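You operate a simulated robot arm through the tools that you are given. There is no shell and no other tool. Be economical: measure what you need, move in short steps, check, and stop when the job is done.

You are at the controls of a simulated robot arm. One attempt, no reset.

JOB
Gauge the white-band pivot block: blue tray at 0.2 mm, yellow tray at 0.9 mm.
Fine: lay it in the play tester, white lever down and up again; read before you lift it out.

Only the result counts: the job must be done as asked and must still hold three seconds after the hand-in. Knocking over, shifting, dropping, spilling or breaking anything else fails it.

ROBOT AND FRAMES
A 7-joint arm with a two-finger parallel gripper, fixed in place. Base frame: the origin is at the foot of the arm, x ahead of it, y to its left, z up; the work surface is at about z = 0.853. Units: m, degrees, N and s.
With the tool pointing down near the work surface it reaches from about 0.24 to 0.68 m from the base axis. Its first joint turns from -66.0 to 66.0 degrees. Payload 2.4 kg.
The tool frame sits at the grasp point between the pads (the TCP): z along the fingers, y along the line on which they close. The tips reach 0.03 m beyond it. Largest opening 0.094 m; finger width 0.028, thickness 0.01; the body of the gripper, 0.05 by 0.096 m, starts 0.055 m behind the TCP.
Orientation is that of the tool frame in the base frame, as [roll, pitch, yaw] about the fixed x, y, z axes, in that order (R = Rz(yaw) Ry(pitch) Rx(roll)). With the fingers straight down and closing along the base's y, the tool's x points along the base's -x, its y along +y and its z along -z.

CONTROLS
- The arm moves only by the tool play_rows. Its argument "moves" is a list of rows, each an object (a shift or turn left out is 0, a gripper value left out holds the last) with "delta_pos": the shift along the base's x, y, z in m, a list of three; "rot": the turn, a rotation vector about the base's x, y, z in degrees, a list of three; "jaw": the opening, from 0 (shut) to 1 (fully open). In form: [{"delta_pos": [dx, dy, dz], "rot": [ax, ay, az], "jaw": jaw}, ...]. A call has 1 to 10 rows; each row shifts and turns the commanded pose from where the row before left it. A row lasts 0.2 s, in which the tool goes at most 0.05 m and 8.6 degrees; a call with a longer step from one row to the next is refused whole, and so is a gripper value outside its range. A pose out of reach is approached as far as the arm can. The call stops where the force on the tool passes 40 N (or 10 N more than at its start, if that is more) or the arm is blocked; 0.2 s more then pass. The fingers move at their own pace (about 0.153 m/s each) and stop on an object; they squeeze with about 31 N. The grip force told is the motor's: it shows also when the fingers shut on nothing. Time passes only in rows, and 0.2 s behind the last, so rows that do not move let the fingers close. It gives the time, the measured TCP pose, the force on the tool (base axes), the opening and the grip force at its end, in the units of the frame above (readings bear some noise).
- Cameras (640 x 400 px; columns grow to the right, rows downward): "scene" is fixed at [0.0463, 0.4918, 1.4317]; the picture's right is [-0.60, -0.80, 0.00], its down [-0.55, 0.41, -0.72] and it looks along [0.58, -0.43, -0.69] (base axes); focal length 309 px, centre (320, 200). "wrist" rides on the gripper at [-0.037, 0, -0.058] in the tool frame; the picture's right is [0.00, -1.00, 0.00], its down [0.97, 0.00, -0.24] and it looks along [0.24, 0.00, 0.97] (tool axes); focal length 218 px, centre (320, 200). There is no depth. A picture from a camera that has moved, and an enlarged one, comes with that camera's place and axes in the base frame and with its lens.
- capture(camera): a new picture of that camera. The clock stands still meanwhile.
- inspect(camera, box): a new picture of the part [left, top, right, bottom] of that camera's present view, enlarged. The clock stands still meanwhile.
- sign_off(): hands the job in; it is judged then, once.

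Work in short steps. Places have to be worked out from the pictures, the camera data and where the tool is seen: move nearer, look again, correct. Check each grasp and each placing, and mend what went wrong. You have 120 turns and 76 pictures in all, those below and enlarged ones among them. Open the gripper and draw the arm clear of the work before you hand the job in, unless the task says otherwise; then end with one line.

The tools are called after "Emit:" by a JSON object that holds its "api" and its "payload". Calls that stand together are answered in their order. play_rows: Moves the arm, as the interface text tells. Its arguments: {"type":"object","properties":{"moves":{"type":"array","items":{"type":"object","properties":{"delta_pos":{"type":"array","items":{"type":"number"}},"rot":{"type":"array","items":{"type":"number"}},"jaw":{"type":"number"}}}}},"required":["moves"]} The other tools are called the same way: capture (camera) takes a picture; inspect (camera, box) takes an enlarged picture of a part of a camera's view; sign_off () hands the job in.

At the start:

```text
time: 0.0
position: [0.226, 0.2851, 1.2045]
orientation: [179.9, 0.0, 179.9]
ft_force: [0.3, 0.4, 0.4]
finger_gap: 0.094
gripper_force: 0.1
```

scene: 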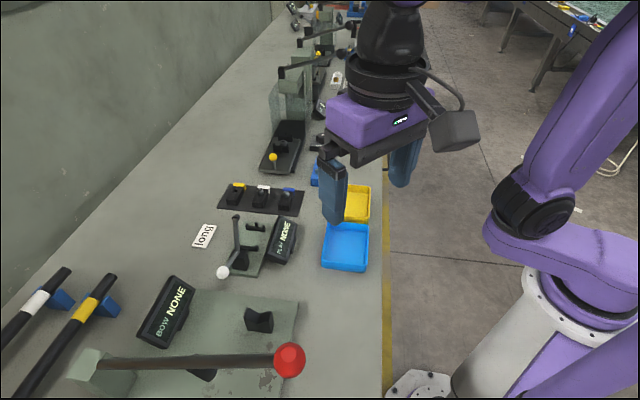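
wrist: 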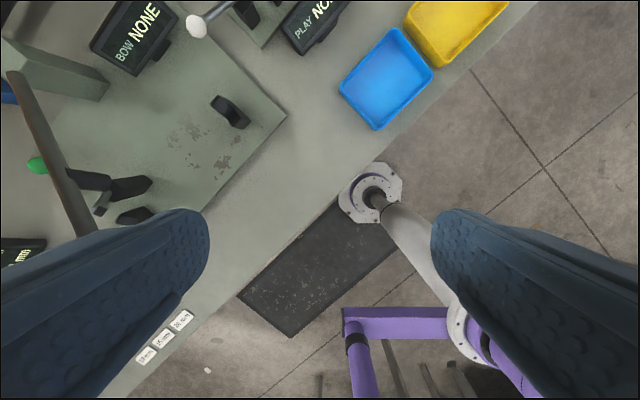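

The scene shows the play tester with a white-knobbed lever, a rack with three blocks (yellow, white and blue bands) and two trays. I'll enlarge these areas.

Emit:
{"api": "inspect", "payload": {"camera": "scene", "box": [180, 160, 380, 285]}}

Emit:
{"api": "inspect", "payload": {"camera": "scene", "box": [210, 170, 310, 232]}}

```text
3.20 times, centred on (280, 222) of scene
camera zoom: at [0.0463, 0.4918, 1.4317], right [-0.6, -0.8, 0.0], down [-0.55, 0.41, -0.72], along [0.58, -0.43, -0.69], focal length 989 px, centre (448, 128)
```

zoom: 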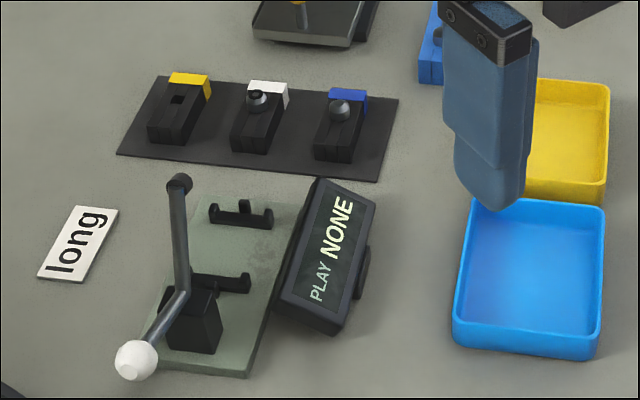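

```text
6.40 times, centred on (260, 201) of scene
camera zoom: at [0.0463, 0.4918, 1.4317], right [-0.6, -0.8, 0.0], down [-0.55, 0.41, -0.72], along [0.58, -0.43, -0.69], focal length 1978 px, centre (704, 194)
```

zoom: 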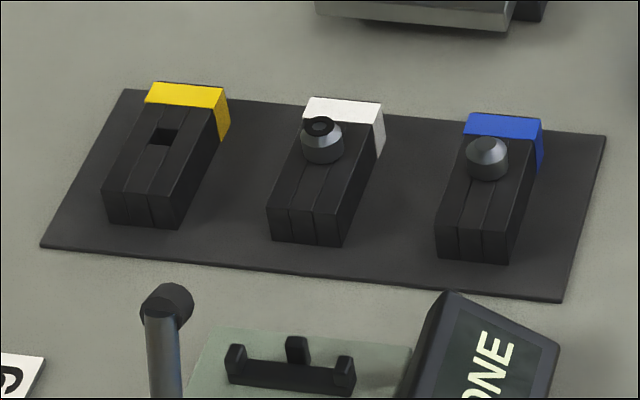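

The white block is near (0.61, 0.27) and the tester near (0.50, 0.37). The blue tray is about (0.37, 0.18) and the yellow about (0.46, 0.06). I'll go above the rack and tester for a wrist view.

Emit:
{"api": "play_rows", "payload": {"moves": [{"delta_pos": [0.04, 0.005, 0]}, {"delta_pos": [0.04, 0.005, 0]}, {"delta_pos": [0.04, 0.005, -0.01]}, {"delta_pos": [0.04, 0.005, -0.01]}, {"delta_pos": [0.04, 0.005, -0.01]}, {"delta_pos": [0.04, 0.005, -0.01]}, {"delta_pos": [0.04, 0.005, -0.01]}, {"delta_pos": [0.03, 0, -0.01]}, {"delta_pos": [0.02, 0, -0.01]}, {"delta_pos": [0, 0, 0]}]}}

Emit:
{"api": "capture", "payload": {"camera": "wrist"}}

Emit:
{"api": "capture", "payload": {"camera": "scene"}}

```text
time: 2.2
position: [0.5594, 0.3199, 1.1344]
orientation: [179.9, 0.0, 180.0]
ft_force: [0.6, 0.4, -0.6]
finger_gap: 0.0942
gripper_force: 0.0
```

```text
71 pictures are left
camera wrist: at [0.5959, 0.3216, 1.1927], right [0.0, -1.0, 0.0], down [-0.97, 0.0, 0.24], along [-0.24, 0.0, -0.97], focal length 218 px, centre (320, 200)
```

wrist: 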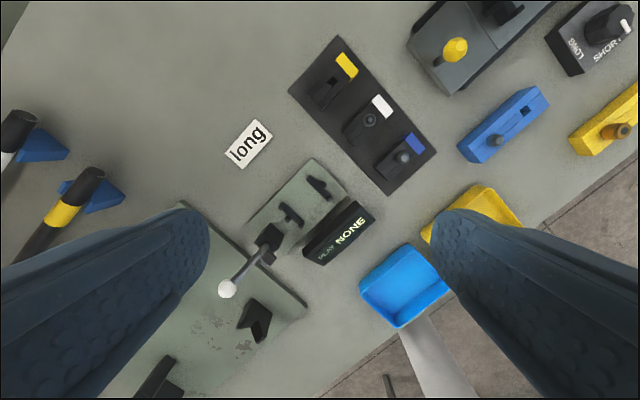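

```text
70 pictures are left
```

scene: 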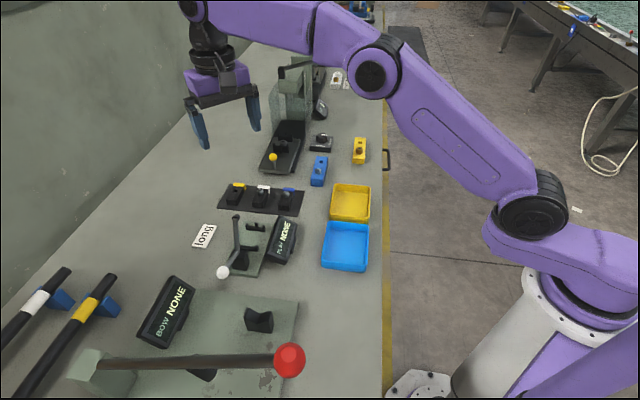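

There is a LONG/SHORT selector farther off and a "long" card near the tester. I'll look at both more closely before acting.

Emit:
{"api": "inspect", "payload": {"camera": "wrist", "box": [400, 0, 640, 150]}}

Emit:
{"api": "inspect", "payload": {"camera": "wrist", "box": [210, 130, 450, 330]}}

Emit:
{"api": "inspect", "payload": {"camera": "scene", "box": [240, 0, 390, 190]}}

Emit:
{"api": "inspect", "payload": {"camera": "wrist", "box": [280, 30, 440, 200]}}

```text
2.67 times, centred on (520, 75) of wrist
camera zoom: at [0.5959, 0.3216, 1.1927], right [0.0, -1.0, 0.0], down [-0.97, 0.0, 0.24], along [-0.24, 0.0, -0.97], focal length 582 px, centre (-213, 533)
```

zoom: 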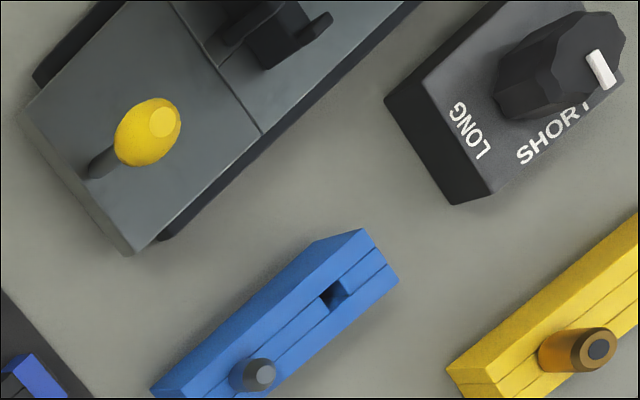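

```text
2.00 times, centred on (330, 230) of wrist
camera zoom: at [0.5959, 0.3216, 1.1927], right [0.0, -1.0, 0.0], down [-0.97, 0.0, 0.24], along [-0.24, 0.0, -0.97], focal length 436 px, centre (300, 140)
```

zoom: 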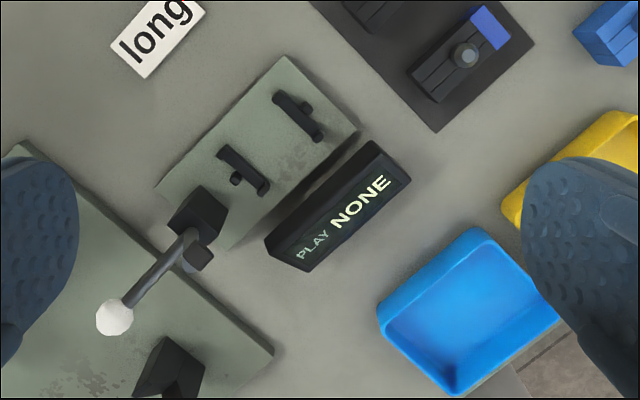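

```text
2.11 times, centred on (315, 95) of scene
camera zoom: at [0.0463, 0.4918, 1.4317], right [-0.6, -0.8, 0.0], down [-0.55, 0.41, -0.72], along [0.58, -0.43, -0.69], focal length 651 px, centre (330, 421)
```

zoom: 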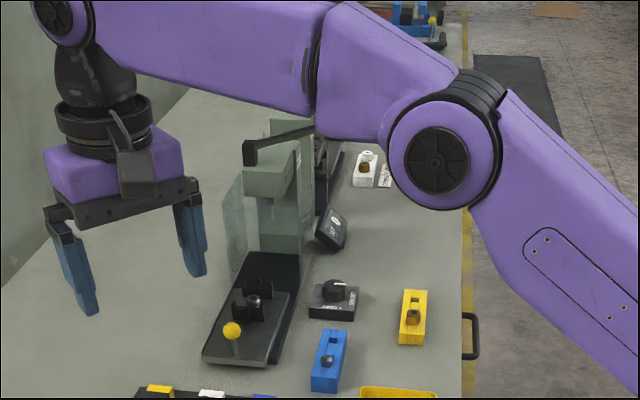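

```text
2.35 times, centred on (360, 115) of wrist
camera zoom: at [0.5959, 0.3216, 1.1927], right [0.0, -1.0, 0.0], down [-0.97, 0.0, 0.24], along [-0.24, 0.0, -0.97], focal length 514 px, centre (226, 400)
```

zoom: 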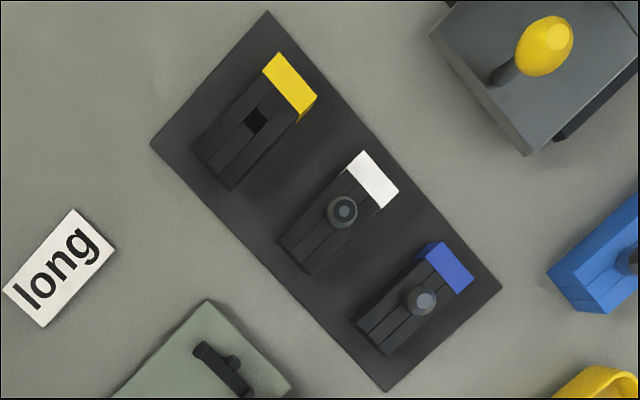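

The blocks and the tester both lie along roughly -45° in the base frame. I'll yaw the gripper -45° and drop to a closer view of the tester.

Emit:
{"api": "play_rows", "payload": {"moves": [{"delta_pos": [-0.005, 0.005, -0.012], "rot": [0, 0, -7.5]}, {"delta_pos": [-0.005, 0.005, -0.012], "rot": [0, 0, -7.5]}, {"delta_pos": [-0.005, 0.005, -0.012], "rot": [0, 0, -7.5]}, {"delta_pos": [-0.005, 0.005, -0.012], "rot": [0, 0, -7.5]}, {"delta_pos": [-0.005, 0.005, -0.012], "rot": [0, 0, -7.5]}, {"delta_pos": [-0.005, 0.005, -0.012], "rot": [0, 0, -7.5]}, {"delta_pos": [0, 0, 0]}]}}

Emit:
{"api": "capture", "payload": {"camera": "wrist"}}

Emit:
{"api": "inspect", "payload": {"camera": "scene", "box": [200, 175, 320, 290]}}

```text
time: 3.8
position: [0.5277, 0.3519, 1.0621]
orientation: [-179.9, 0.0, 134.9]
ft_force: [-0.1, 0.5, 0.1]
finger_gap: 0.0938
gripper_force: 0.0
```

```text
65 pictures are left
camera wrist: at [0.554, 0.3266, 1.1214], right [-0.71, -0.71, 0.0], down [-0.69, 0.69, 0.24], along [-0.17, 0.17, -0.97], focal length 218 px, centre (320, 200)
```

wrist: 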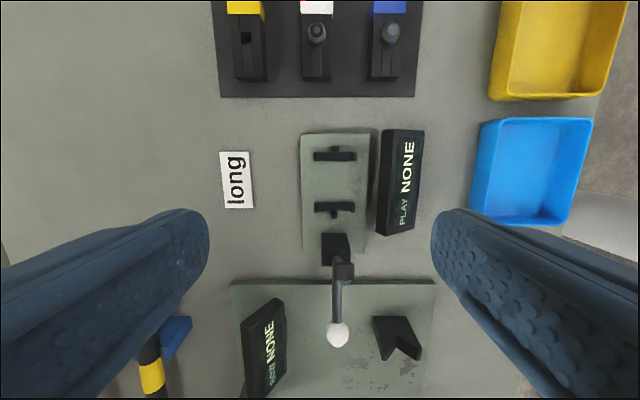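

```text
3.48 times, centred on (260, 232) of scene
camera zoom: at [0.0463, 0.4919, 1.4317], right [-0.6, -0.8, 0.0], down [-0.55, 0.41, -0.72], along [0.58, -0.43, -0.69], focal length 1075 px, centre (529, 87)
```

zoom: 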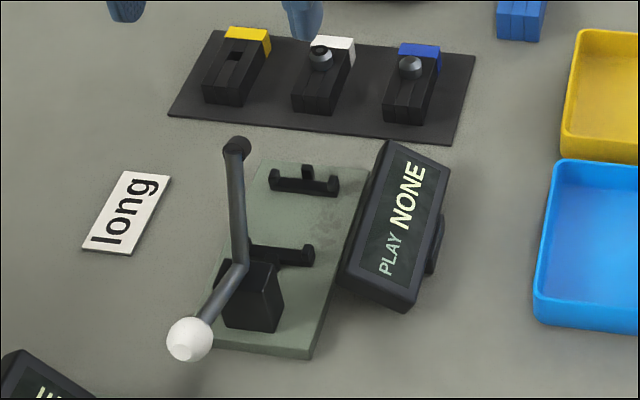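

The view is now square to the tester, so I'll enlarge the lever and cradles, and the blocks.

Emit:
{"api": "inspect", "payload": {"camera": "wrist", "box": [280, 120, 440, 220]}}

Emit:
{"api": "inspect", "payload": {"camera": "wrist", "box": [280, 210, 440, 360]}}

Emit:
{"api": "inspect", "payload": {"camera": "wrist", "box": [210, 0, 430, 110]}}

```text
4.00 times, centred on (360, 170) of wrist
camera zoom: at [0.554, 0.3266, 1.1214], right [-0.71, -0.71, 0.0], down [-0.69, 0.69, 0.24], along [-0.17, 0.17, -0.97], focal length 873 px, centre (160, 320)
```

zoom: 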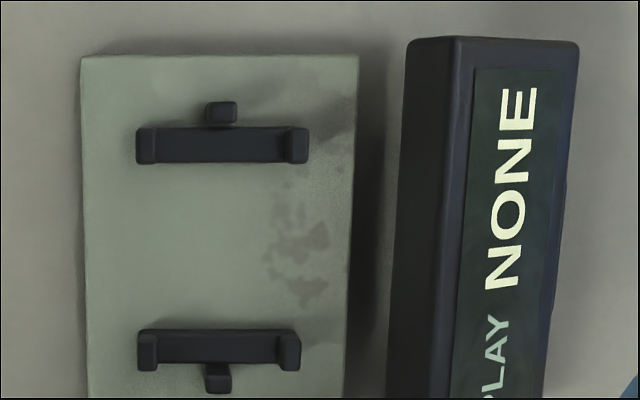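

```text
2.67 times, centred on (360, 285) of wrist
camera zoom: at [0.554, 0.3266, 1.1214], right [-0.71, -0.71, 0.0], down [-0.69, 0.69, 0.24], along [-0.17, 0.17, -0.97], focal length 582 px, centre (213, -27)
```

zoom: 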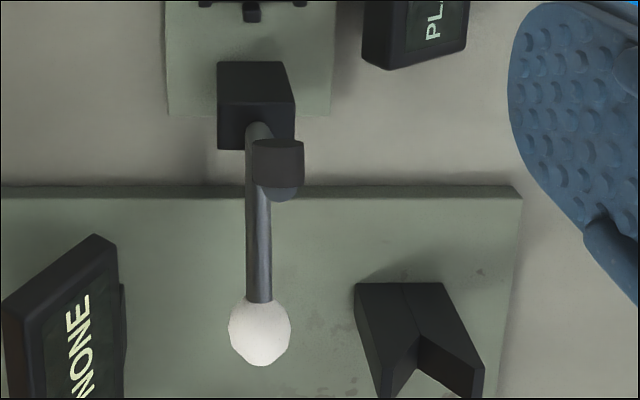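

```text
2.91 times, centred on (320, 55) of wrist
camera zoom: at [0.554, 0.3266, 1.1214], right [-0.71, -0.71, 0.0], down [-0.69, 0.69, 0.24], along [-0.17, 0.17, -0.97], focal length 635 px, centre (320, 622)
```

zoom: 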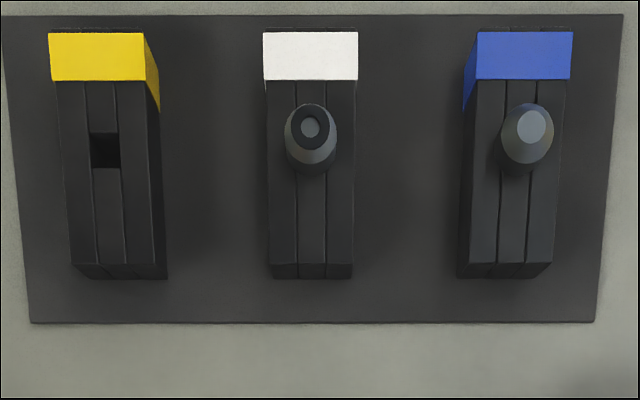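

Estimates: white block centre (0.628, 0.257) with top at z≈0.877, and cradle centre near u=0.121 along the tester axis. I'll hover over the block with a part-open gripper, because the neighbouring blocks are close.

Emit:
{"api": "play_rows", "payload": {"moves": [{"delta_pos": [0.02, -0.019, -0.01], "jaw": 0.55}, {"delta_pos": [0.02, -0.019, -0.015]}, {"delta_pos": [0.02, -0.018, -0.02]}, {"delta_pos": [0.019, -0.018, -0.02]}, {"delta_pos": [0.018, -0.018, -0.02]}, {"delta_pos": [0, 0, -0.017]}, {"delta_pos": [0, 0, 0]}]}}

Emit:
{"api": "capture", "payload": {"camera": "wrist"}}

Emit:
{"api": "inspect", "payload": {"camera": "scene", "box": [200, 110, 360, 215]}}

```text
time: 5.4
position: [0.6233, 0.2606, 0.9599]
orientation: [180.0, 0.0, 134.9]
ft_force: [1.0, -0.2, 0.5]
finger_gap: 0.0519
gripper_force: 0.1
```

```text
60 pictures are left
camera wrist: at [0.6494, 0.2345, 1.0183], right [-0.71, -0.71, 0.0], down [-0.69, 0.69, 0.24], along [-0.17, 0.17, -0.97], focal length 218 px, centre (320, 200)
```

wrist: 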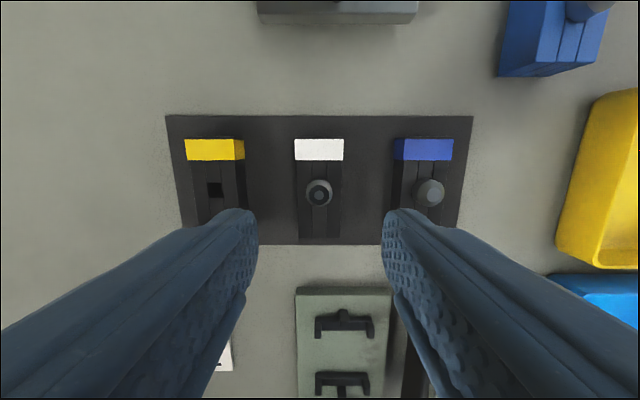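

```text
3.81 times, centred on (280, 162) of scene
camera zoom: at [0.0463, 0.4918, 1.4317], right [-0.6, -0.8, 0.0], down [-0.55, 0.41, -0.72], along [0.58, -0.43, -0.69], focal length 1178 px, centre (472, 343)
```

zoom: 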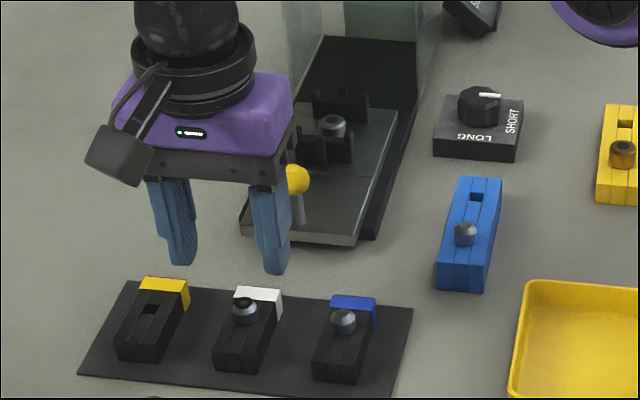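

The block is centred under the gripper laterally. I'll go about 4 mm further along its axis, then down, and grip.

Emit:
{"api": "play_rows", "payload": {"moves": [{"delta_pos": [0.003, -0.003, -0.015]}, {"delta_pos": [0, 0, -0.02]}, {"delta_pos": [0, 0, -0.02]}, {"delta_pos": [0, 0, -0.014]}, {"delta_pos": [0, 0, 0]}]}}

Emit:
{"api": "capture", "payload": {"camera": "wrist"}}

```text
time: 6.6
position: [0.6285, 0.2552, 0.8912]
orientation: [179.9, 0.0, 135.0]
ft_force: [-0.2, 0.4, 0.1]
finger_gap: 0.0516
gripper_force: 0.0
```

```text
58 pictures are left
camera wrist: at [0.6542, 0.2301, 0.9499], right [-0.71, -0.71, 0.0], down [-0.69, 0.69, 0.24], along [-0.17, 0.17, -0.97], focal length 218 px, centre (320, 200)
```

wrist: 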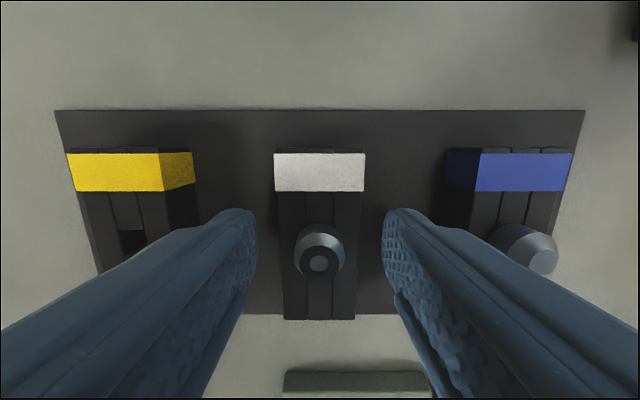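

The fingers straddle the block and the TCP is at its centre, so I'll close.

Emit:
{"api": "play_rows", "payload": {"moves": [{"jaw": 0.0}, {}, {}]}}

Emit:
{"api": "capture", "payload": {"camera": "wrist"}}

```text
time: 7.4
position: [0.6279, 0.2552, 0.892]
orientation: [179.9, 0.0, 135.0]
ft_force: [-0.2, 0.7, 0.1]
finger_gap: 0.0292
gripper_force: 31.7
```

```text
57 pictures are left
camera wrist: at [0.6541, 0.2301, 0.9499], right [-0.71, -0.71, 0.0], down [-0.69, 0.69, 0.24], along [-0.17, 0.17, -0.97], focal length 218 px, centre (320, 200)
```

wrist: 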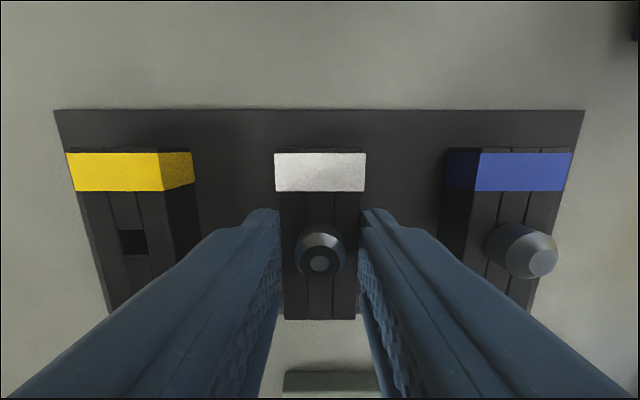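

The grip holds at 29 mm. I'll lift, move toward the tester while staying short of the lever, and look.

Emit:
{"api": "play_rows", "payload": {"moves": [{"delta_pos": [0, 0, 0.02]}, {"delta_pos": [0, 0, 0.025]}, {"delta_pos": [0, 0, 0.02]}, {"delta_pos": [-0.02, 0.014, 0]}, {"delta_pos": [-0.022, 0.015, 0]}, {"delta_pos": [-0.022, 0.015, 0]}, {"delta_pos": [-0.022, 0.015, 0]}, {}]}}

Emit:
{"api": "capture", "payload": {"camera": "wrist"}}

Emit:
{"api": "inspect", "payload": {"camera": "scene", "box": [190, 135, 350, 285]}}

```text
time: 9.2
position: [0.5406, 0.3147, 0.9553]
orientation: [-180.0, -0.1, 134.9]
ft_force: [-0.6, 0.1, 0.3]
finger_gap: 0.0001
gripper_force: 30.8
```

```text
56 pictures are left
camera wrist: at [0.5663, 0.2893, 1.0142], right [-0.71, -0.71, 0.0], down [-0.69, 0.69, 0.24], along [-0.17, 0.17, -0.97], focal length 218 px, centre (320, 200)
```

wrist: 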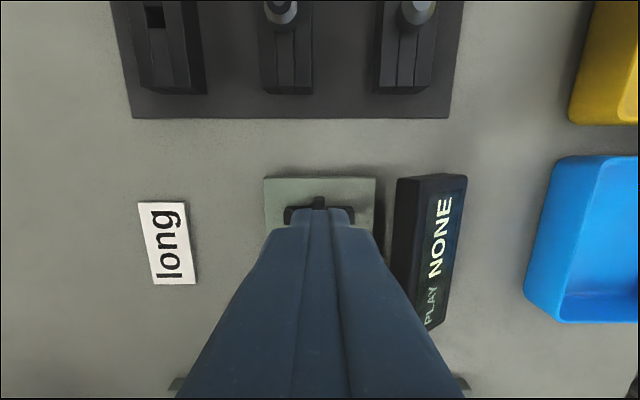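

```text
2.67 times, centred on (270, 210) of scene
camera zoom: at [0.0463, 0.4919, 1.4317], right [-0.6, -0.8, 0.0], down [-0.55, 0.41, -0.72], along [0.58, -0.43, -0.69], focal length 824 px, centre (453, 173)
```

zoom: 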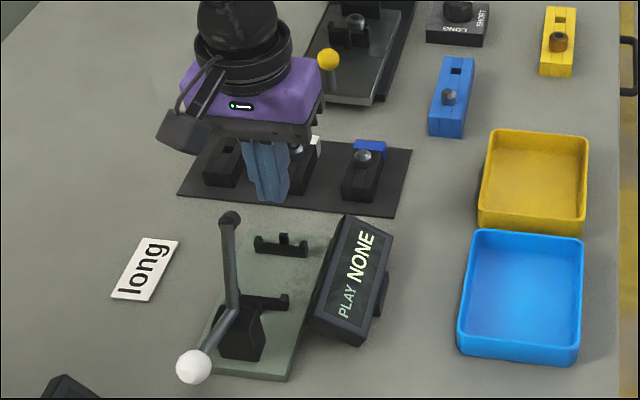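

The gripper closed on nothing, so the block slipped out on the lift. I'll open part way, go back above and inspect the block.

Emit:
{"api": "play_rows", "payload": {"moves": [{"delta_pos": [0.022, -0.015, 0], "jaw": 0.55}, {"delta_pos": [0.022, -0.015, 0.01]}, {"delta_pos": [0.022, -0.015, 0]}, {"delta_pos": [0.012, -0.008, 0]}, {}]}}

Emit:
{"api": "capture", "payload": {"camera": "wrist"}}

Emit:
{"api": "inspect", "payload": {"camera": "scene", "box": [210, 170, 310, 232]}}

```text
time: 10.4
position: [0.6191, 0.2622, 0.9667]
orientation: [-180.0, 0.1, 134.9]
ft_force: [-0.2, 0.4, 0.8]
finger_gap: 0.0517
gripper_force: 0.0
```

```text
54 pictures are left
camera wrist: at [0.6441, 0.2374, 1.0252], right [-0.71, -0.71, 0.0], down [-0.69, 0.69, 0.24], along [-0.17, 0.17, -0.97], focal length 218 px, centre (320, 200)
```

wrist: 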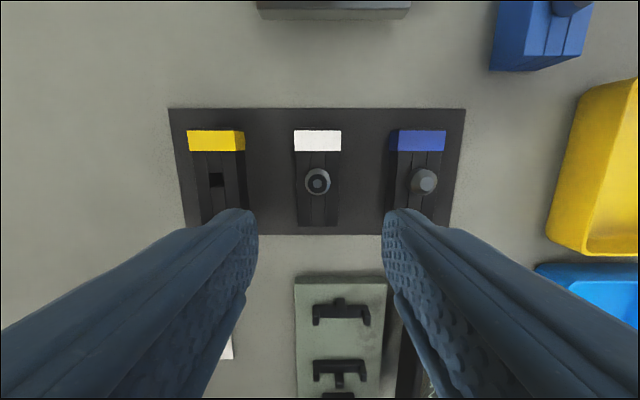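

```text
6.40 times, centred on (260, 201) of scene
camera zoom: at [0.0463, 0.4918, 1.4317], right [-0.6, -0.8, 0.0], down [-0.55, 0.41, -0.72], along [0.58, -0.43, -0.69], focal length 1978 px, centre (704, 194)
```

zoom: 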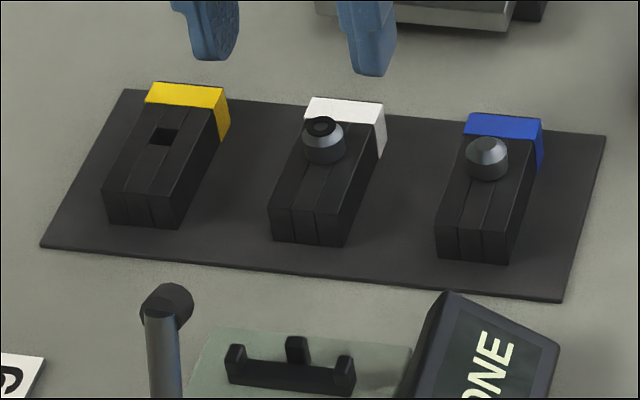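

The block is essentially unmoved. Its height looks nearer 18 mm, so my grip was shallow. I'll go lower and watch the force.

Emit:
{"api": "play_rows", "payload": {"moves": [{"delta_pos": [0.01, -0.008, -0.015]}, {"delta_pos": [0, 0, -0.025]}, {"delta_pos": [0, 0, -0.025]}, {"delta_pos": [0, 0, -0.01]}, {"delta_pos": [0, 0, -0.004]}, {}]}}

Emit:
{"api": "inspect", "payload": {"camera": "scene", "box": [210, 150, 310, 232]}}

```text
time: 11.8
position: [0.6297, 0.2538, 0.8867]
orientation: [-180.0, 0.0, 135.0]
ft_force: [0.3, 1.2, 0.1]
finger_gap: 0.0517
gripper_force: 0.1
```

```text
4.88 times, centred on (260, 191) of scene
camera zoom: at [0.0463, 0.4918, 1.4317], right [-0.6, -0.8, 0.0], down [-0.55, 0.41, -0.72], along [0.58, -0.43, -0.69], focal length 1508 px, centre (613, 244)
```

zoom: 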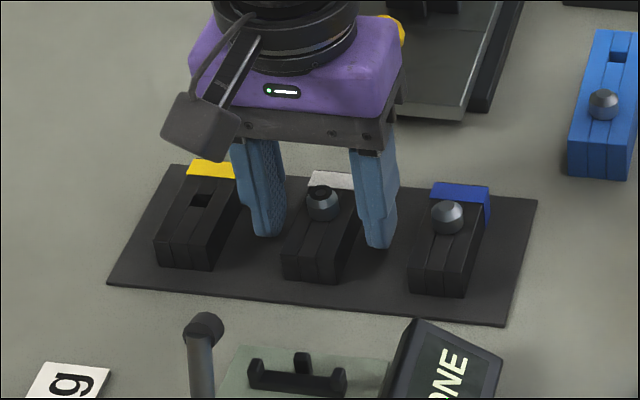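

No contact force at z=0.887, so I'll close here and test with a slow small lift.

Emit:
{"api": "play_rows", "payload": {"moves": [{"jaw": 0.0}, {}, {}, {}, {"delta_pos": [0, 0, 0.003]}, {"delta_pos": [0, 0, 0.005]}, {"delta_pos": [0, 0, 0.007]}, {}]}}

Emit:
{"api": "capture", "payload": {"camera": "wrist"}}

Emit:
{"api": "inspect", "payload": {"camera": "scene", "box": [210, 150, 310, 232]}}

```text
time: 13.6
position: [0.6286, 0.2546, 0.9014]
orientation: [179.9, 0.0, 134.9]
ft_force: [0.6, 0.4, -0.9]
finger_gap: 0.0291
gripper_force: 31.3
```

```text
51 pictures are left
camera wrist: at [0.6546, 0.2292, 0.9602], right [-0.71, -0.71, 0.0], down [-0.69, 0.69, 0.24], along [-0.17, 0.17, -0.97], focal length 218 px, centre (320, 200)
```

wrist: 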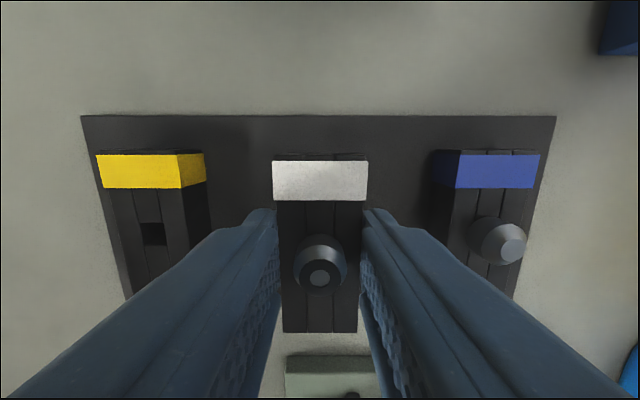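

```text
4.88 times, centred on (260, 191) of scene
camera zoom: at [0.0463, 0.4919, 1.4317], right [-0.6, -0.8, 0.0], down [-0.55, 0.41, -0.72], along [0.58, -0.43, -0.69], focal length 1508 px, centre (613, 244)
```

zoom: 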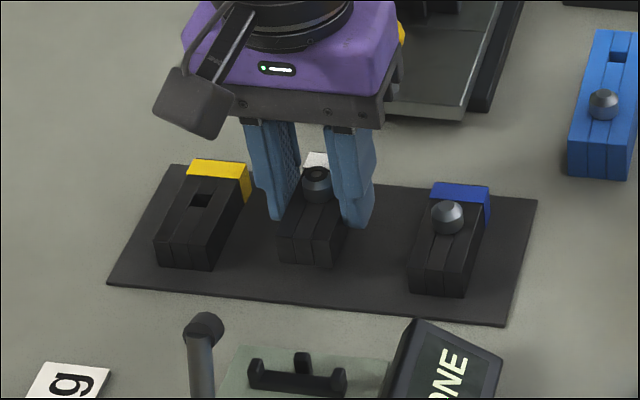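

The block is lifted and level. I'll keep rising gently and check the gap again.

Emit:
{"api": "play_rows", "payload": {"moves": [{"delta_pos": [0, 0, 0.008]}, {"delta_pos": [0, 0, 0.012]}, {"delta_pos": [0, 0, 0.012]}, {"delta_pos": [0, 0, 0.012]}, {"delta_pos": [0, 0, 0.006]}, {}]}}

```text
time: 15.0
position: [0.6297, 0.2544, 0.9503]
orientation: [-180.0, 0.0, 135.0]
ft_force: [-0.1, -0.5, -1.1]
finger_gap: 0.0291
gripper_force: 30.6
```

Still held. I'll carry it slowly to a hover just short of the cradles.

Emit:
{"api": "play_rows", "payload": {"moves": [{"delta_pos": [-0.006, 0.004, 0]}, {"delta_pos": [-0.013, 0.009, 0]}, {"delta_pos": [-0.016, 0.0115, 0]}, {"delta_pos": [-0.016, 0.0115, 0]}, {"delta_pos": [-0.016, 0.0115, 0]}, {"delta_pos": [-0.013, 0.009, 0]}, {"delta_pos": [-0.006, 0.004, 0]}, {}]}}

Emit:
{"api": "capture", "payload": {"camera": "wrist"}}

Emit:
{"api": "inspect", "payload": {"camera": "scene", "box": [190, 150, 330, 285]}}

```text
time: 16.8
position: [0.5432, 0.3155, 0.9517]
orientation: [179.9, 0.0, 135.0]
ft_force: [0.1, 0.2, -0.8]
finger_gap: 0.0291
gripper_force: 31.3
```

```text
49 pictures are left
camera wrist: at [0.5684, 0.2909, 1.0112], right [-0.71, -0.71, 0.0], down [-0.69, 0.69, 0.24], along [-0.17, 0.17, -0.97], focal length 218 px, centre (320, 200)
```

wrist: 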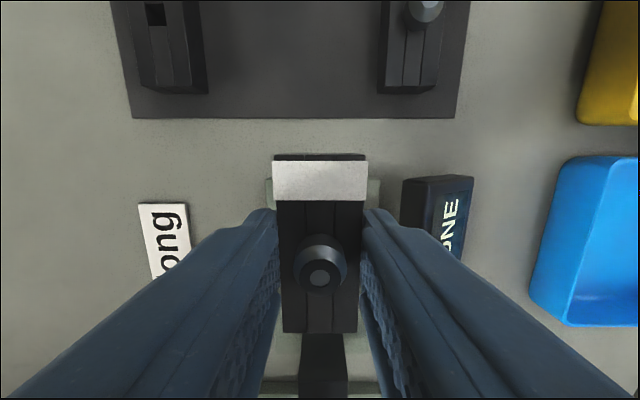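

```text
2.96 times, centred on (260, 218) of scene
camera zoom: at [0.0463, 0.4919, 1.4317], right [-0.6, -0.8, 0.0], down [-0.55, 0.41, -0.72], along [0.58, -0.43, -0.69], focal length 916 px, centre (498, 148)
```

zoom: 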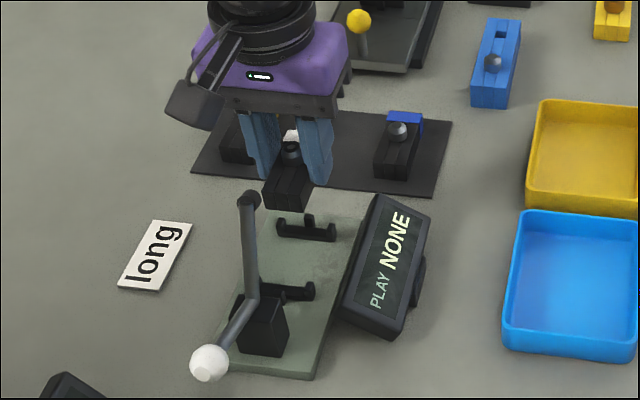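

The block is held level and centred laterally. The cradle centre works out near u≈0.121, v≈-0.605, so I'll move over it at z≈0.925 and check.

Emit:
{"api": "play_rows", "payload": {"moves": [{"delta_pos": [-0.006, 0.006, -0.003]}, {"delta_pos": [-0.009, 0.008, -0.006]}, {"delta_pos": [-0.009, 0.008, -0.008]}, {"delta_pos": [-0.005, 0.004, -0.006]}, {}]}}

Emit:
{"api": "capture", "payload": {"camera": "wrist"}}

Emit:
{"api": "inspect", "payload": {"camera": "scene", "box": [200, 180, 320, 285]}}

```text
time: 18.0
position: [0.5131, 0.3415, 0.9281]
orientation: [-180.0, 0.1, 135.0]
ft_force: [0.9, 0.1, -1.4]
finger_gap: 0.0294
gripper_force: 31.1
```

```text
47 pictures are left
camera wrist: at [0.5394, 0.3164, 0.9872], right [-0.71, -0.71, 0.0], down [-0.69, 0.69, 0.24], along [-0.17, 0.17, -0.97], focal length 218 px, centre (320, 200)
```

wrist: 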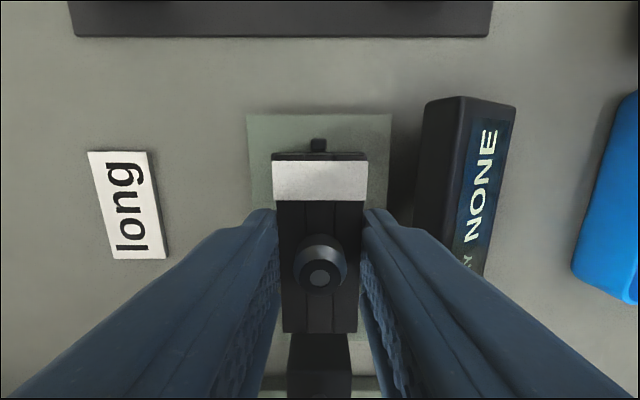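

```text
3.81 times, centred on (260, 232) of scene
camera zoom: at [0.0463, 0.4919, 1.4317], right [-0.6, -0.8, 0.0], down [-0.55, 0.41, -0.72], along [0.58, -0.43, -0.69], focal length 1178 px, centre (549, 76)
```

zoom: 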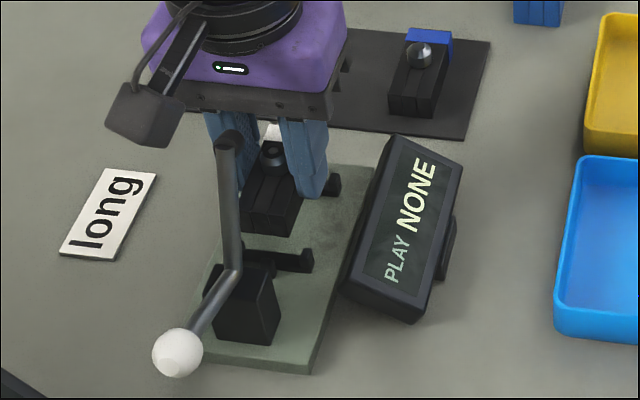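

The alignment is close. I'll enlarge the far stop to fine-tune.

Emit:
{"api": "inspect", "payload": {"camera": "wrist", "box": [240, 105, 400, 205]}}

Emit:
{"api": "inspect", "payload": {"camera": "scene", "box": [235, 205, 295, 255]}}

```text
4.00 times, centred on (320, 155) of wrist
camera zoom: at [0.5394, 0.3164, 0.9872], right [-0.71, -0.71, 0.0], down [-0.69, 0.69, 0.24], along [-0.17, 0.17, -0.97], focal length 873 px, centre (320, 380)
```

zoom: 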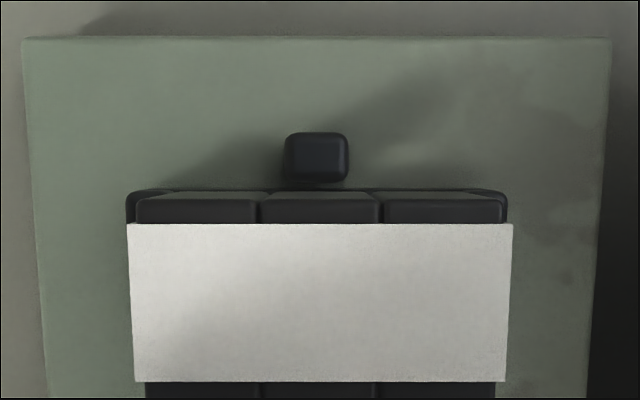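

```text
8.00 times, centred on (265, 230) of scene
camera zoom: at [0.0463, 0.4919, 1.4317], right [-0.6, -0.8, 0.0], down [-0.55, 0.41, -0.72], along [0.58, -0.43, -0.69], focal length 2473 px, centre (760, -40)
```

zoom: 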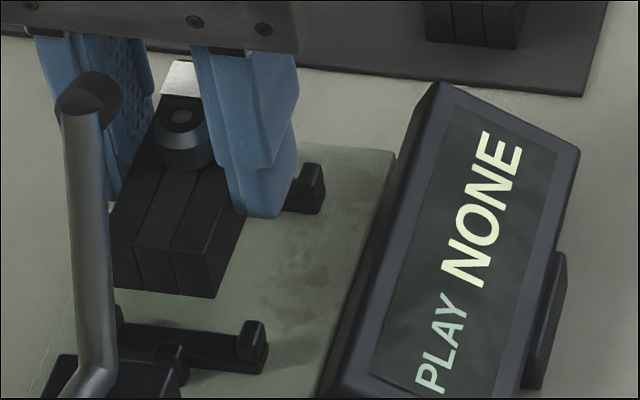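

I'll shift +1 mm along the axis and lower most of the way.

Emit:
{"api": "play_rows", "payload": {"moves": [{"delta_pos": [0.001, -0.0004, -0.004]}, {"delta_pos": [0, 0, -0.006]}, {"delta_pos": [0, 0, -0.006]}, {"delta_pos": [0, 0, -0.003]}, {}]}}

Emit:
{"api": "inspect", "payload": {"camera": "wrist", "box": [240, 105, 400, 205]}}

Emit:
{"api": "inspect", "payload": {"camera": "scene", "box": [235, 205, 295, 255]}}

```text
time: 19.2
position: [0.5153, 0.3395, 0.9096]
orientation: [-180.0, 0.0, 135.0]
ft_force: [-1.2, -1.3, 3.9]
finger_gap: 0.0292
gripper_force: 31.1
```

```text
4.00 times, centred on (320, 155) of wrist
camera zoom: at [0.5414, 0.315, 0.9686], right [-0.71, -0.71, 0.0], down [-0.69, 0.69, 0.24], along [-0.17, 0.17, -0.97], focal length 873 px, centre (320, 380)
```

zoom: 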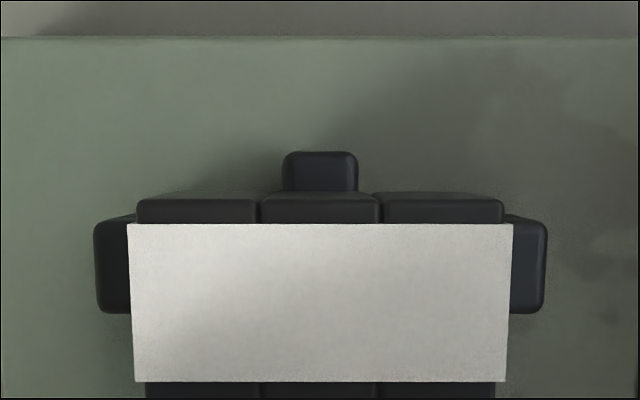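

```text
8.00 times, centred on (265, 230) of scene
camera zoom: at [0.0462, 0.4918, 1.4318], right [-0.6, -0.8, 0.0], down [-0.55, 0.41, -0.72], along [0.58, -0.43, -0.69], focal length 2473 px, centre (760, -40)
```

zoom: 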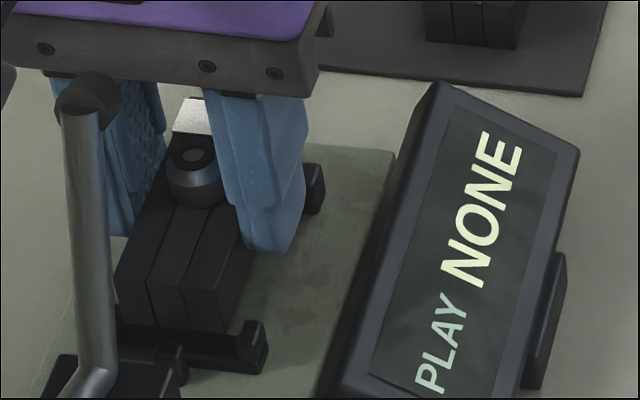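

There's slight contact, and the block end seems to overlap the far stop by about 1.5 mm. I'll rise a little, shift back 1.5 mm, then lower again.

Emit:
{"api": "play_rows", "payload": {"moves": [{"delta_pos": [0, 0, 0.002]}, {"delta_pos": [-0.0011, 0.0011, 0]}, {"delta_pos": [0, 0, -0.003]}, {"delta_pos": [0, 0, -0.002]}, {}]}}

Emit:
{"api": "inspect", "payload": {"camera": "wrist", "box": [240, 105, 400, 205]}}

Emit:
{"api": "inspect", "payload": {"camera": "scene", "box": [235, 205, 295, 255]}}

```text
time: 20.4
position: [0.5147, 0.3408, 0.909]
orientation: [179.9, 0.0, 135.0]
ft_force: [-4.1, -1.4, 17.3]
finger_gap: 0.0293
gripper_force: 30.8
```

```text
4.00 times, centred on (320, 155) of wrist
camera zoom: at [0.5407, 0.3161, 0.9668], right [-0.71, -0.71, 0.0], down [-0.69, 0.69, 0.24], along [-0.17, 0.17, -0.97], focal length 873 px, centre (320, 380)
```

zoom: 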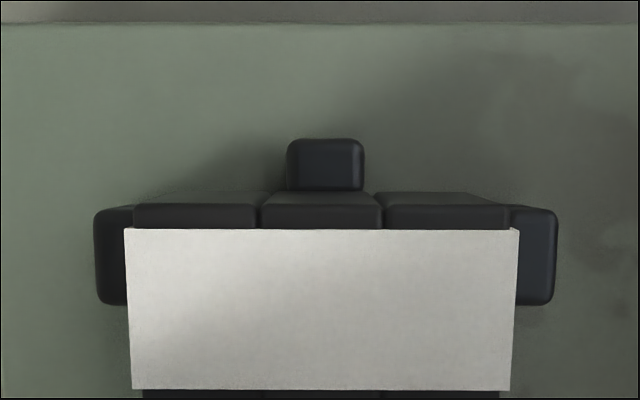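

```text
8.00 times, centred on (265, 230) of scene
camera zoom: at [0.0459, 0.4916, 1.4318], right [-0.6, -0.8, 0.0], down [-0.55, 0.41, -0.72], along [0.58, -0.43, -0.69], focal length 2473 px, centre (760, -40)
```

zoom: 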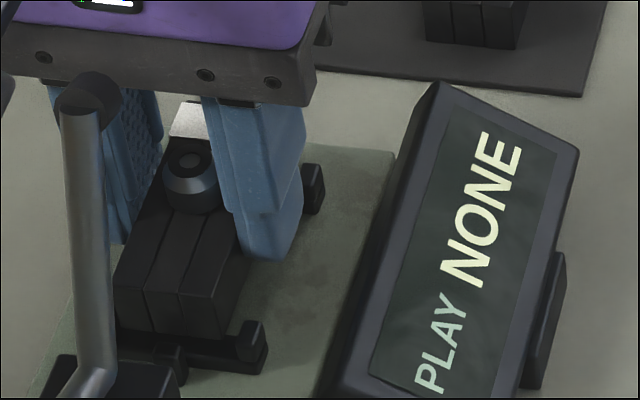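

The 17 N upward force with a push in -u shows the far end is riding on the far stop. I'll rise 3 mm, shift another 2 mm toward the lever, and lower.

Emit:
{"api": "play_rows", "payload": {"moves": [{"delta_pos": [0, 0, 0.004]}, {"delta_pos": [-0.0015, 0.0013, 0]}, {}, {"delta_pos": [0, 0, -0.003]}, {"delta_pos": [0, 0, -0.002]}, {}]}}

Emit:
{"api": "inspect", "payload": {"camera": "wrist", "box": [240, 105, 400, 205]}}

Emit:
{"api": "inspect", "payload": {"camera": "scene", "box": [235, 205, 295, 255]}}

```text
time: 21.8
position: [0.5137, 0.342, 0.9055]
orientation: [-179.9, 0.0, 135.0]
ft_force: [-0.9, -0.6, -0.4]
finger_gap: 0.0291
gripper_force: 30.7
```

```text
4.00 times, centred on (320, 155) of wrist
camera zoom: at [0.5399, 0.3178, 0.9649], right [-0.71, -0.71, 0.0], down [-0.69, 0.69, 0.24], along [-0.17, 0.17, -0.97], focal length 873 px, centre (320, 380)
```

zoom: 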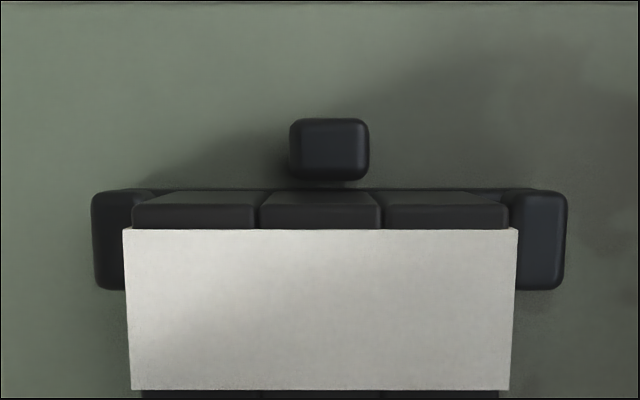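

```text
8.00 times, centred on (265, 230) of scene
camera zoom: at [0.0463, 0.4919, 1.4317], right [-0.6, -0.8, 0.0], down [-0.55, 0.41, -0.72], along [0.58, -0.43, -0.69], focal length 2473 px, centre (760, -40)
```

zoom: 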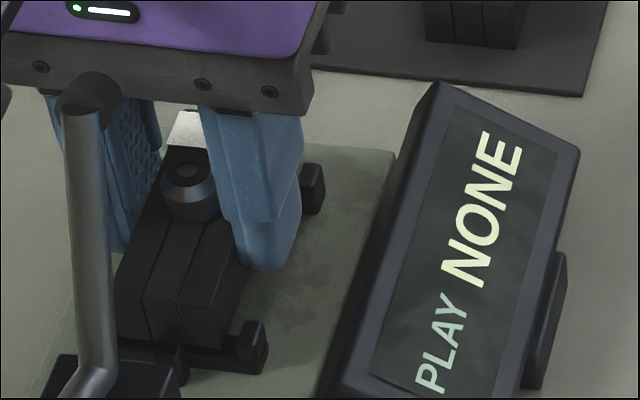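

The far stop is now clear and there is no force. I'll shift 0.8 mm sideways to centre it between the tabs and lower further.

Emit:
{"api": "play_rows", "payload": {"moves": [{"delta_pos": [-0.0006, -0.0006, 0]}, {"delta_pos": [0, 0, -0.002]}, {"delta_pos": [0, 0, -0.002]}, {}]}}

Emit:
{"api": "inspect", "payload": {"camera": "scene", "box": [235, 205, 295, 255]}}

```text
time: 22.8
position: [0.5112, 0.343, 0.9016]
orientation: [-180.0, 0.0, 134.9]
ft_force: [0.7, -0.5, -1.3]
finger_gap: 0.0292
gripper_force: 30.8
```

```text
8.00 times, centred on (265, 230) of scene
camera zoom: at [0.0463, 0.4919, 1.4317], right [-0.6, -0.8, 0.0], down [-0.55, 0.41, -0.72], along [0.58, -0.43, -0.69], focal length 2473 px, centre (760, -40)
```

zoom: 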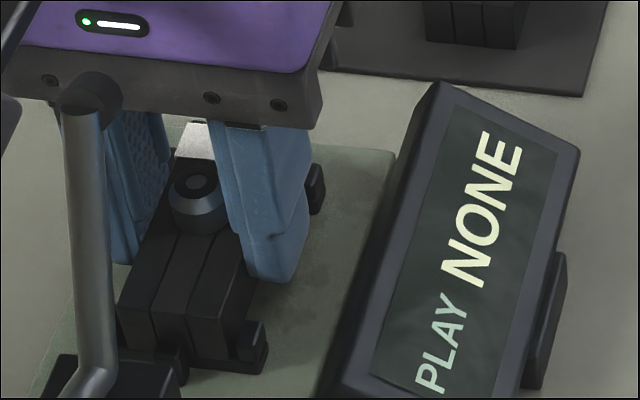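

The block is entering between the tabs with no force, so I'll keep lowering until contact.

Emit:
{"api": "play_rows", "payload": {"moves": [{"delta_pos": [0, 0, -0.002]}, {"delta_pos": [0, 0, -0.0015]}, {}]}}

Emit:
{"api": "inspect", "payload": {"camera": "scene", "box": [235, 205, 295, 255]}}

Emit:
{"api": "inspect", "payload": {"camera": "wrist", "box": [240, 105, 400, 205]}}

```text
time: 23.6
position: [0.5118, 0.3427, 0.8995]
orientation: [179.8, 0.0, 135.0]
ft_force: [-3.9, -3.5, 21.7]
finger_gap: 0.0291
gripper_force: 31.7
```

```text
8.00 times, centred on (265, 230) of scene
camera zoom: at [0.0458, 0.4915, 1.4319], right [-0.6, -0.8, 0.0], down [-0.55, 0.41, -0.72], along [0.58, -0.43, -0.69], focal length 2473 px, centre (760, -40)
```

zoom: 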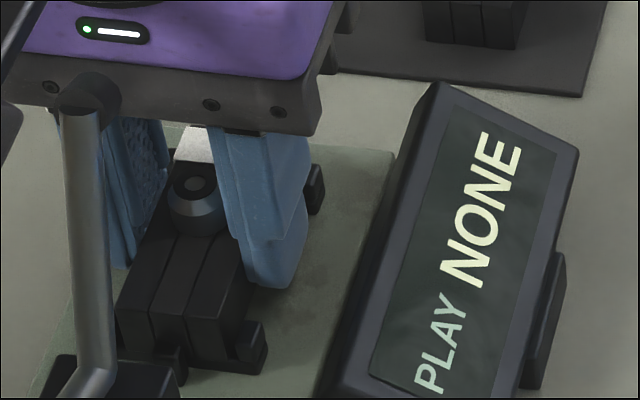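

```text
4.00 times, centred on (320, 155) of wrist
camera zoom: at [0.5383, 0.317, 0.9584], right [-0.71, -0.71, 0.0], down [-0.69, 0.69, 0.24], along [-0.17, 0.17, -0.97], focal length 873 px, centre (320, 380)
```

zoom: 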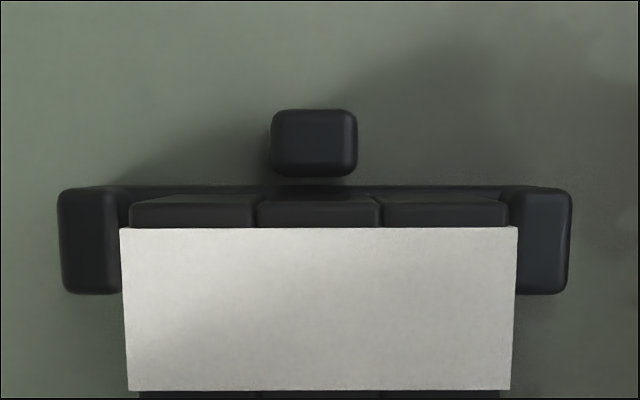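

The 22 N contact and the view suggest the block is seated on the cradle bars between the tabs and stops. I'll release with a small opening and check.

Emit:
{"api": "play_rows", "payload": {"moves": [{"delta_pos": [0, 0, 0.0015]}, {"jaw": 0.42}, {}, {}]}}

Emit:
{"api": "capture", "payload": {"camera": "wrist"}}

Emit:
{"api": "inspect", "payload": {"camera": "scene", "box": [235, 205, 295, 255]}}

```text
time: 24.6
position: [0.5132, 0.3425, 0.8994]
orientation: [-180.0, 0.0, 135.0]
ft_force: [0.2, 0.2, 0.3]
finger_gap: 0.0395
gripper_force: 0.1
```

```text
34 pictures are left
camera wrist: at [0.5377, 0.3172, 0.9579], right [-0.71, -0.71, 0.0], down [-0.69, 0.69, 0.24], along [-0.17, 0.17, -0.97], focal length 218 px, centre (320, 200)
```

wrist: 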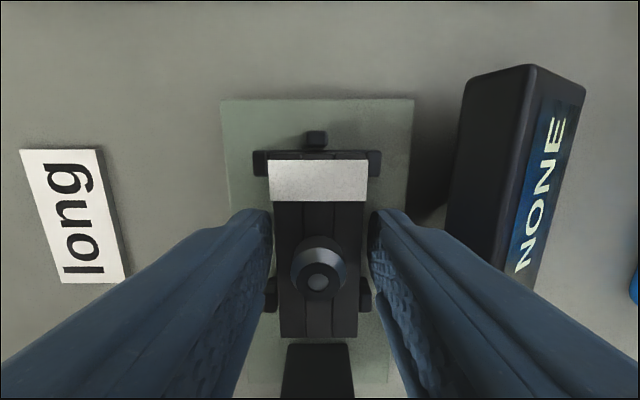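

```text
8.00 times, centred on (265, 230) of scene
camera zoom: at [0.0463, 0.4918, 1.4317], right [-0.6, -0.8, 0.0], down [-0.55, 0.41, -0.72], along [0.58, -0.43, -0.69], focal length 2473 px, centre (760, -40)
```

zoom: 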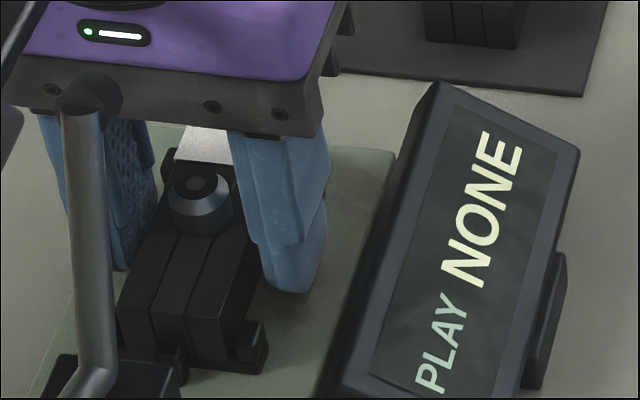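

The block sits in the cradles between the tabs. I'll raise the arm clear and move above the white ball for a look at the lever.

Emit:
{"api": "play_rows", "payload": {"moves": [{"delta_pos": [0, 0, 0.02]}, {"delta_pos": [0, 0, 0.04]}, {"delta_pos": [0, 0, 0.045]}, {"delta_pos": [0, 0, 0.045]}, {"delta_pos": [-0.02, 0.021, 0]}, {"delta_pos": [-0.025, 0.026, 0]}, {"delta_pos": [-0.025, 0.026, 0]}, {"delta_pos": [-0.023, 0.022, 0]}, {}]}}

Emit:
{"api": "capture", "payload": {"camera": "wrist"}}

Emit:
{"api": "inspect", "payload": {"camera": "scene", "box": [180, 170, 320, 300]}}

```text
time: 26.6
position: [0.4199, 0.4375, 1.0479]
orientation: [-179.8, -0.1, 135.1]
ft_force: [0.1, 0.0, -0.5]
finger_gap: 0.0396
gripper_force: 0.1
```

```text
32 pictures are left
camera wrist: at [0.4465, 0.4128, 1.1072], right [-0.71, -0.71, 0.0], down [-0.69, 0.69, 0.24], along [-0.17, 0.17, -0.97], focal length 218 px, centre (320, 200)
```

wrist: 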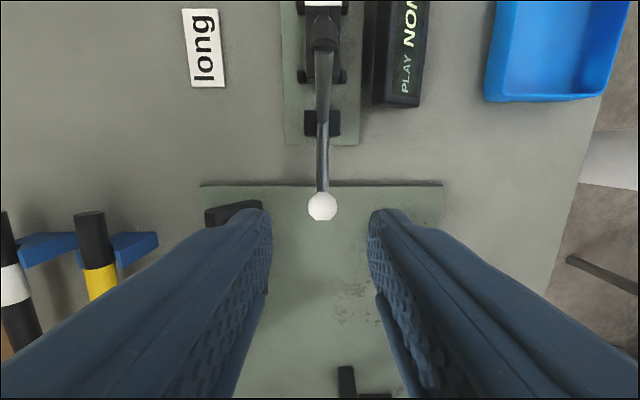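

```text
3.08 times, centred on (250, 235) of scene
camera zoom: at [0.0462, 0.4919, 1.4317], right [-0.6, -0.8, 0.0], down [-0.55, 0.41, -0.72], along [0.58, -0.43, -0.69], focal length 951 px, centre (535, 92)
```

zoom: 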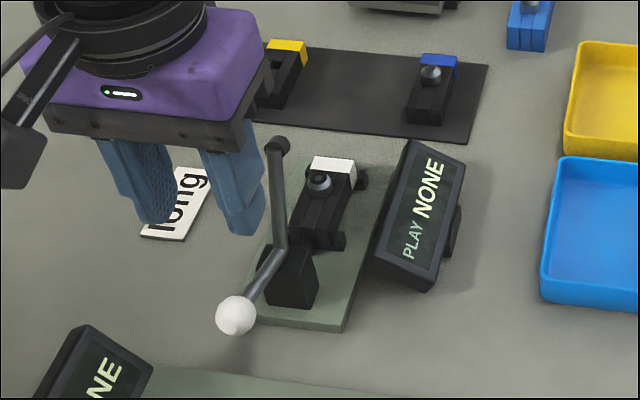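

The white ball is at about u=-0.023, z≈0.94, consistent with before. I'll move over it and straddle it.

Emit:
{"api": "play_rows", "payload": {"moves": [{"delta_pos": [-0.0077, 0.0077, -0.02]}, {"delta_pos": [0, 0, -0.03]}, {"delta_pos": [0, 0, -0.03]}, {"delta_pos": [0, 0, -0.026]}, {}]}}

Emit:
{"api": "capture", "payload": {"camera": "wrist"}}

Emit:
{"api": "inspect", "payload": {"camera": "scene", "box": [160, 170, 320, 310]}}

```text
time: 27.8
position: [0.4115, 0.4435, 0.9424]
orientation: [180.0, 0.0, 135.0]
ft_force: [-0.4, -0.8, 0.8]
finger_gap: 0.0395
gripper_force: 0.0
```

```text
30 pictures are left
camera wrist: at [0.4364, 0.4185, 1.0023], right [-0.71, -0.71, 0.0], down [-0.69, 0.69, 0.24], along [-0.17, 0.17, -0.97], focal length 218 px, centre (320, 200)
```

wrist: 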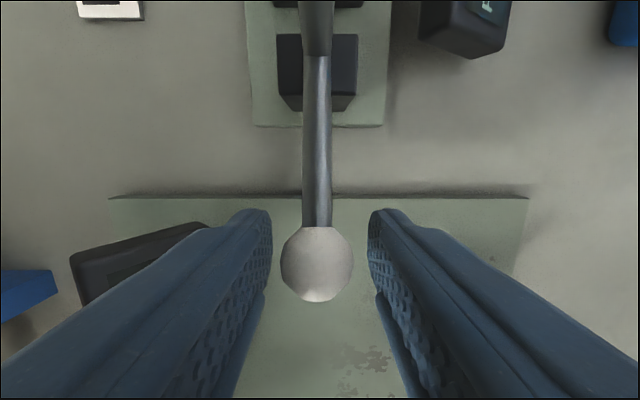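

```text
2.86 times, centred on (240, 240) of scene
camera zoom: at [0.0463, 0.4918, 1.4317], right [-0.6, -0.8, 0.0], down [-0.55, 0.41, -0.72], along [0.58, -0.43, -0.69], focal length 883 px, centre (549, 86)
```

zoom: 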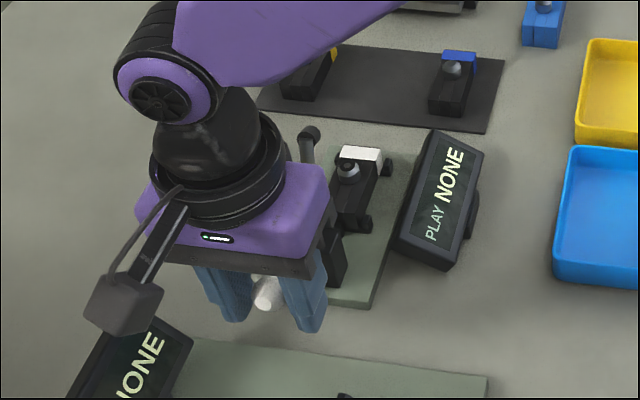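

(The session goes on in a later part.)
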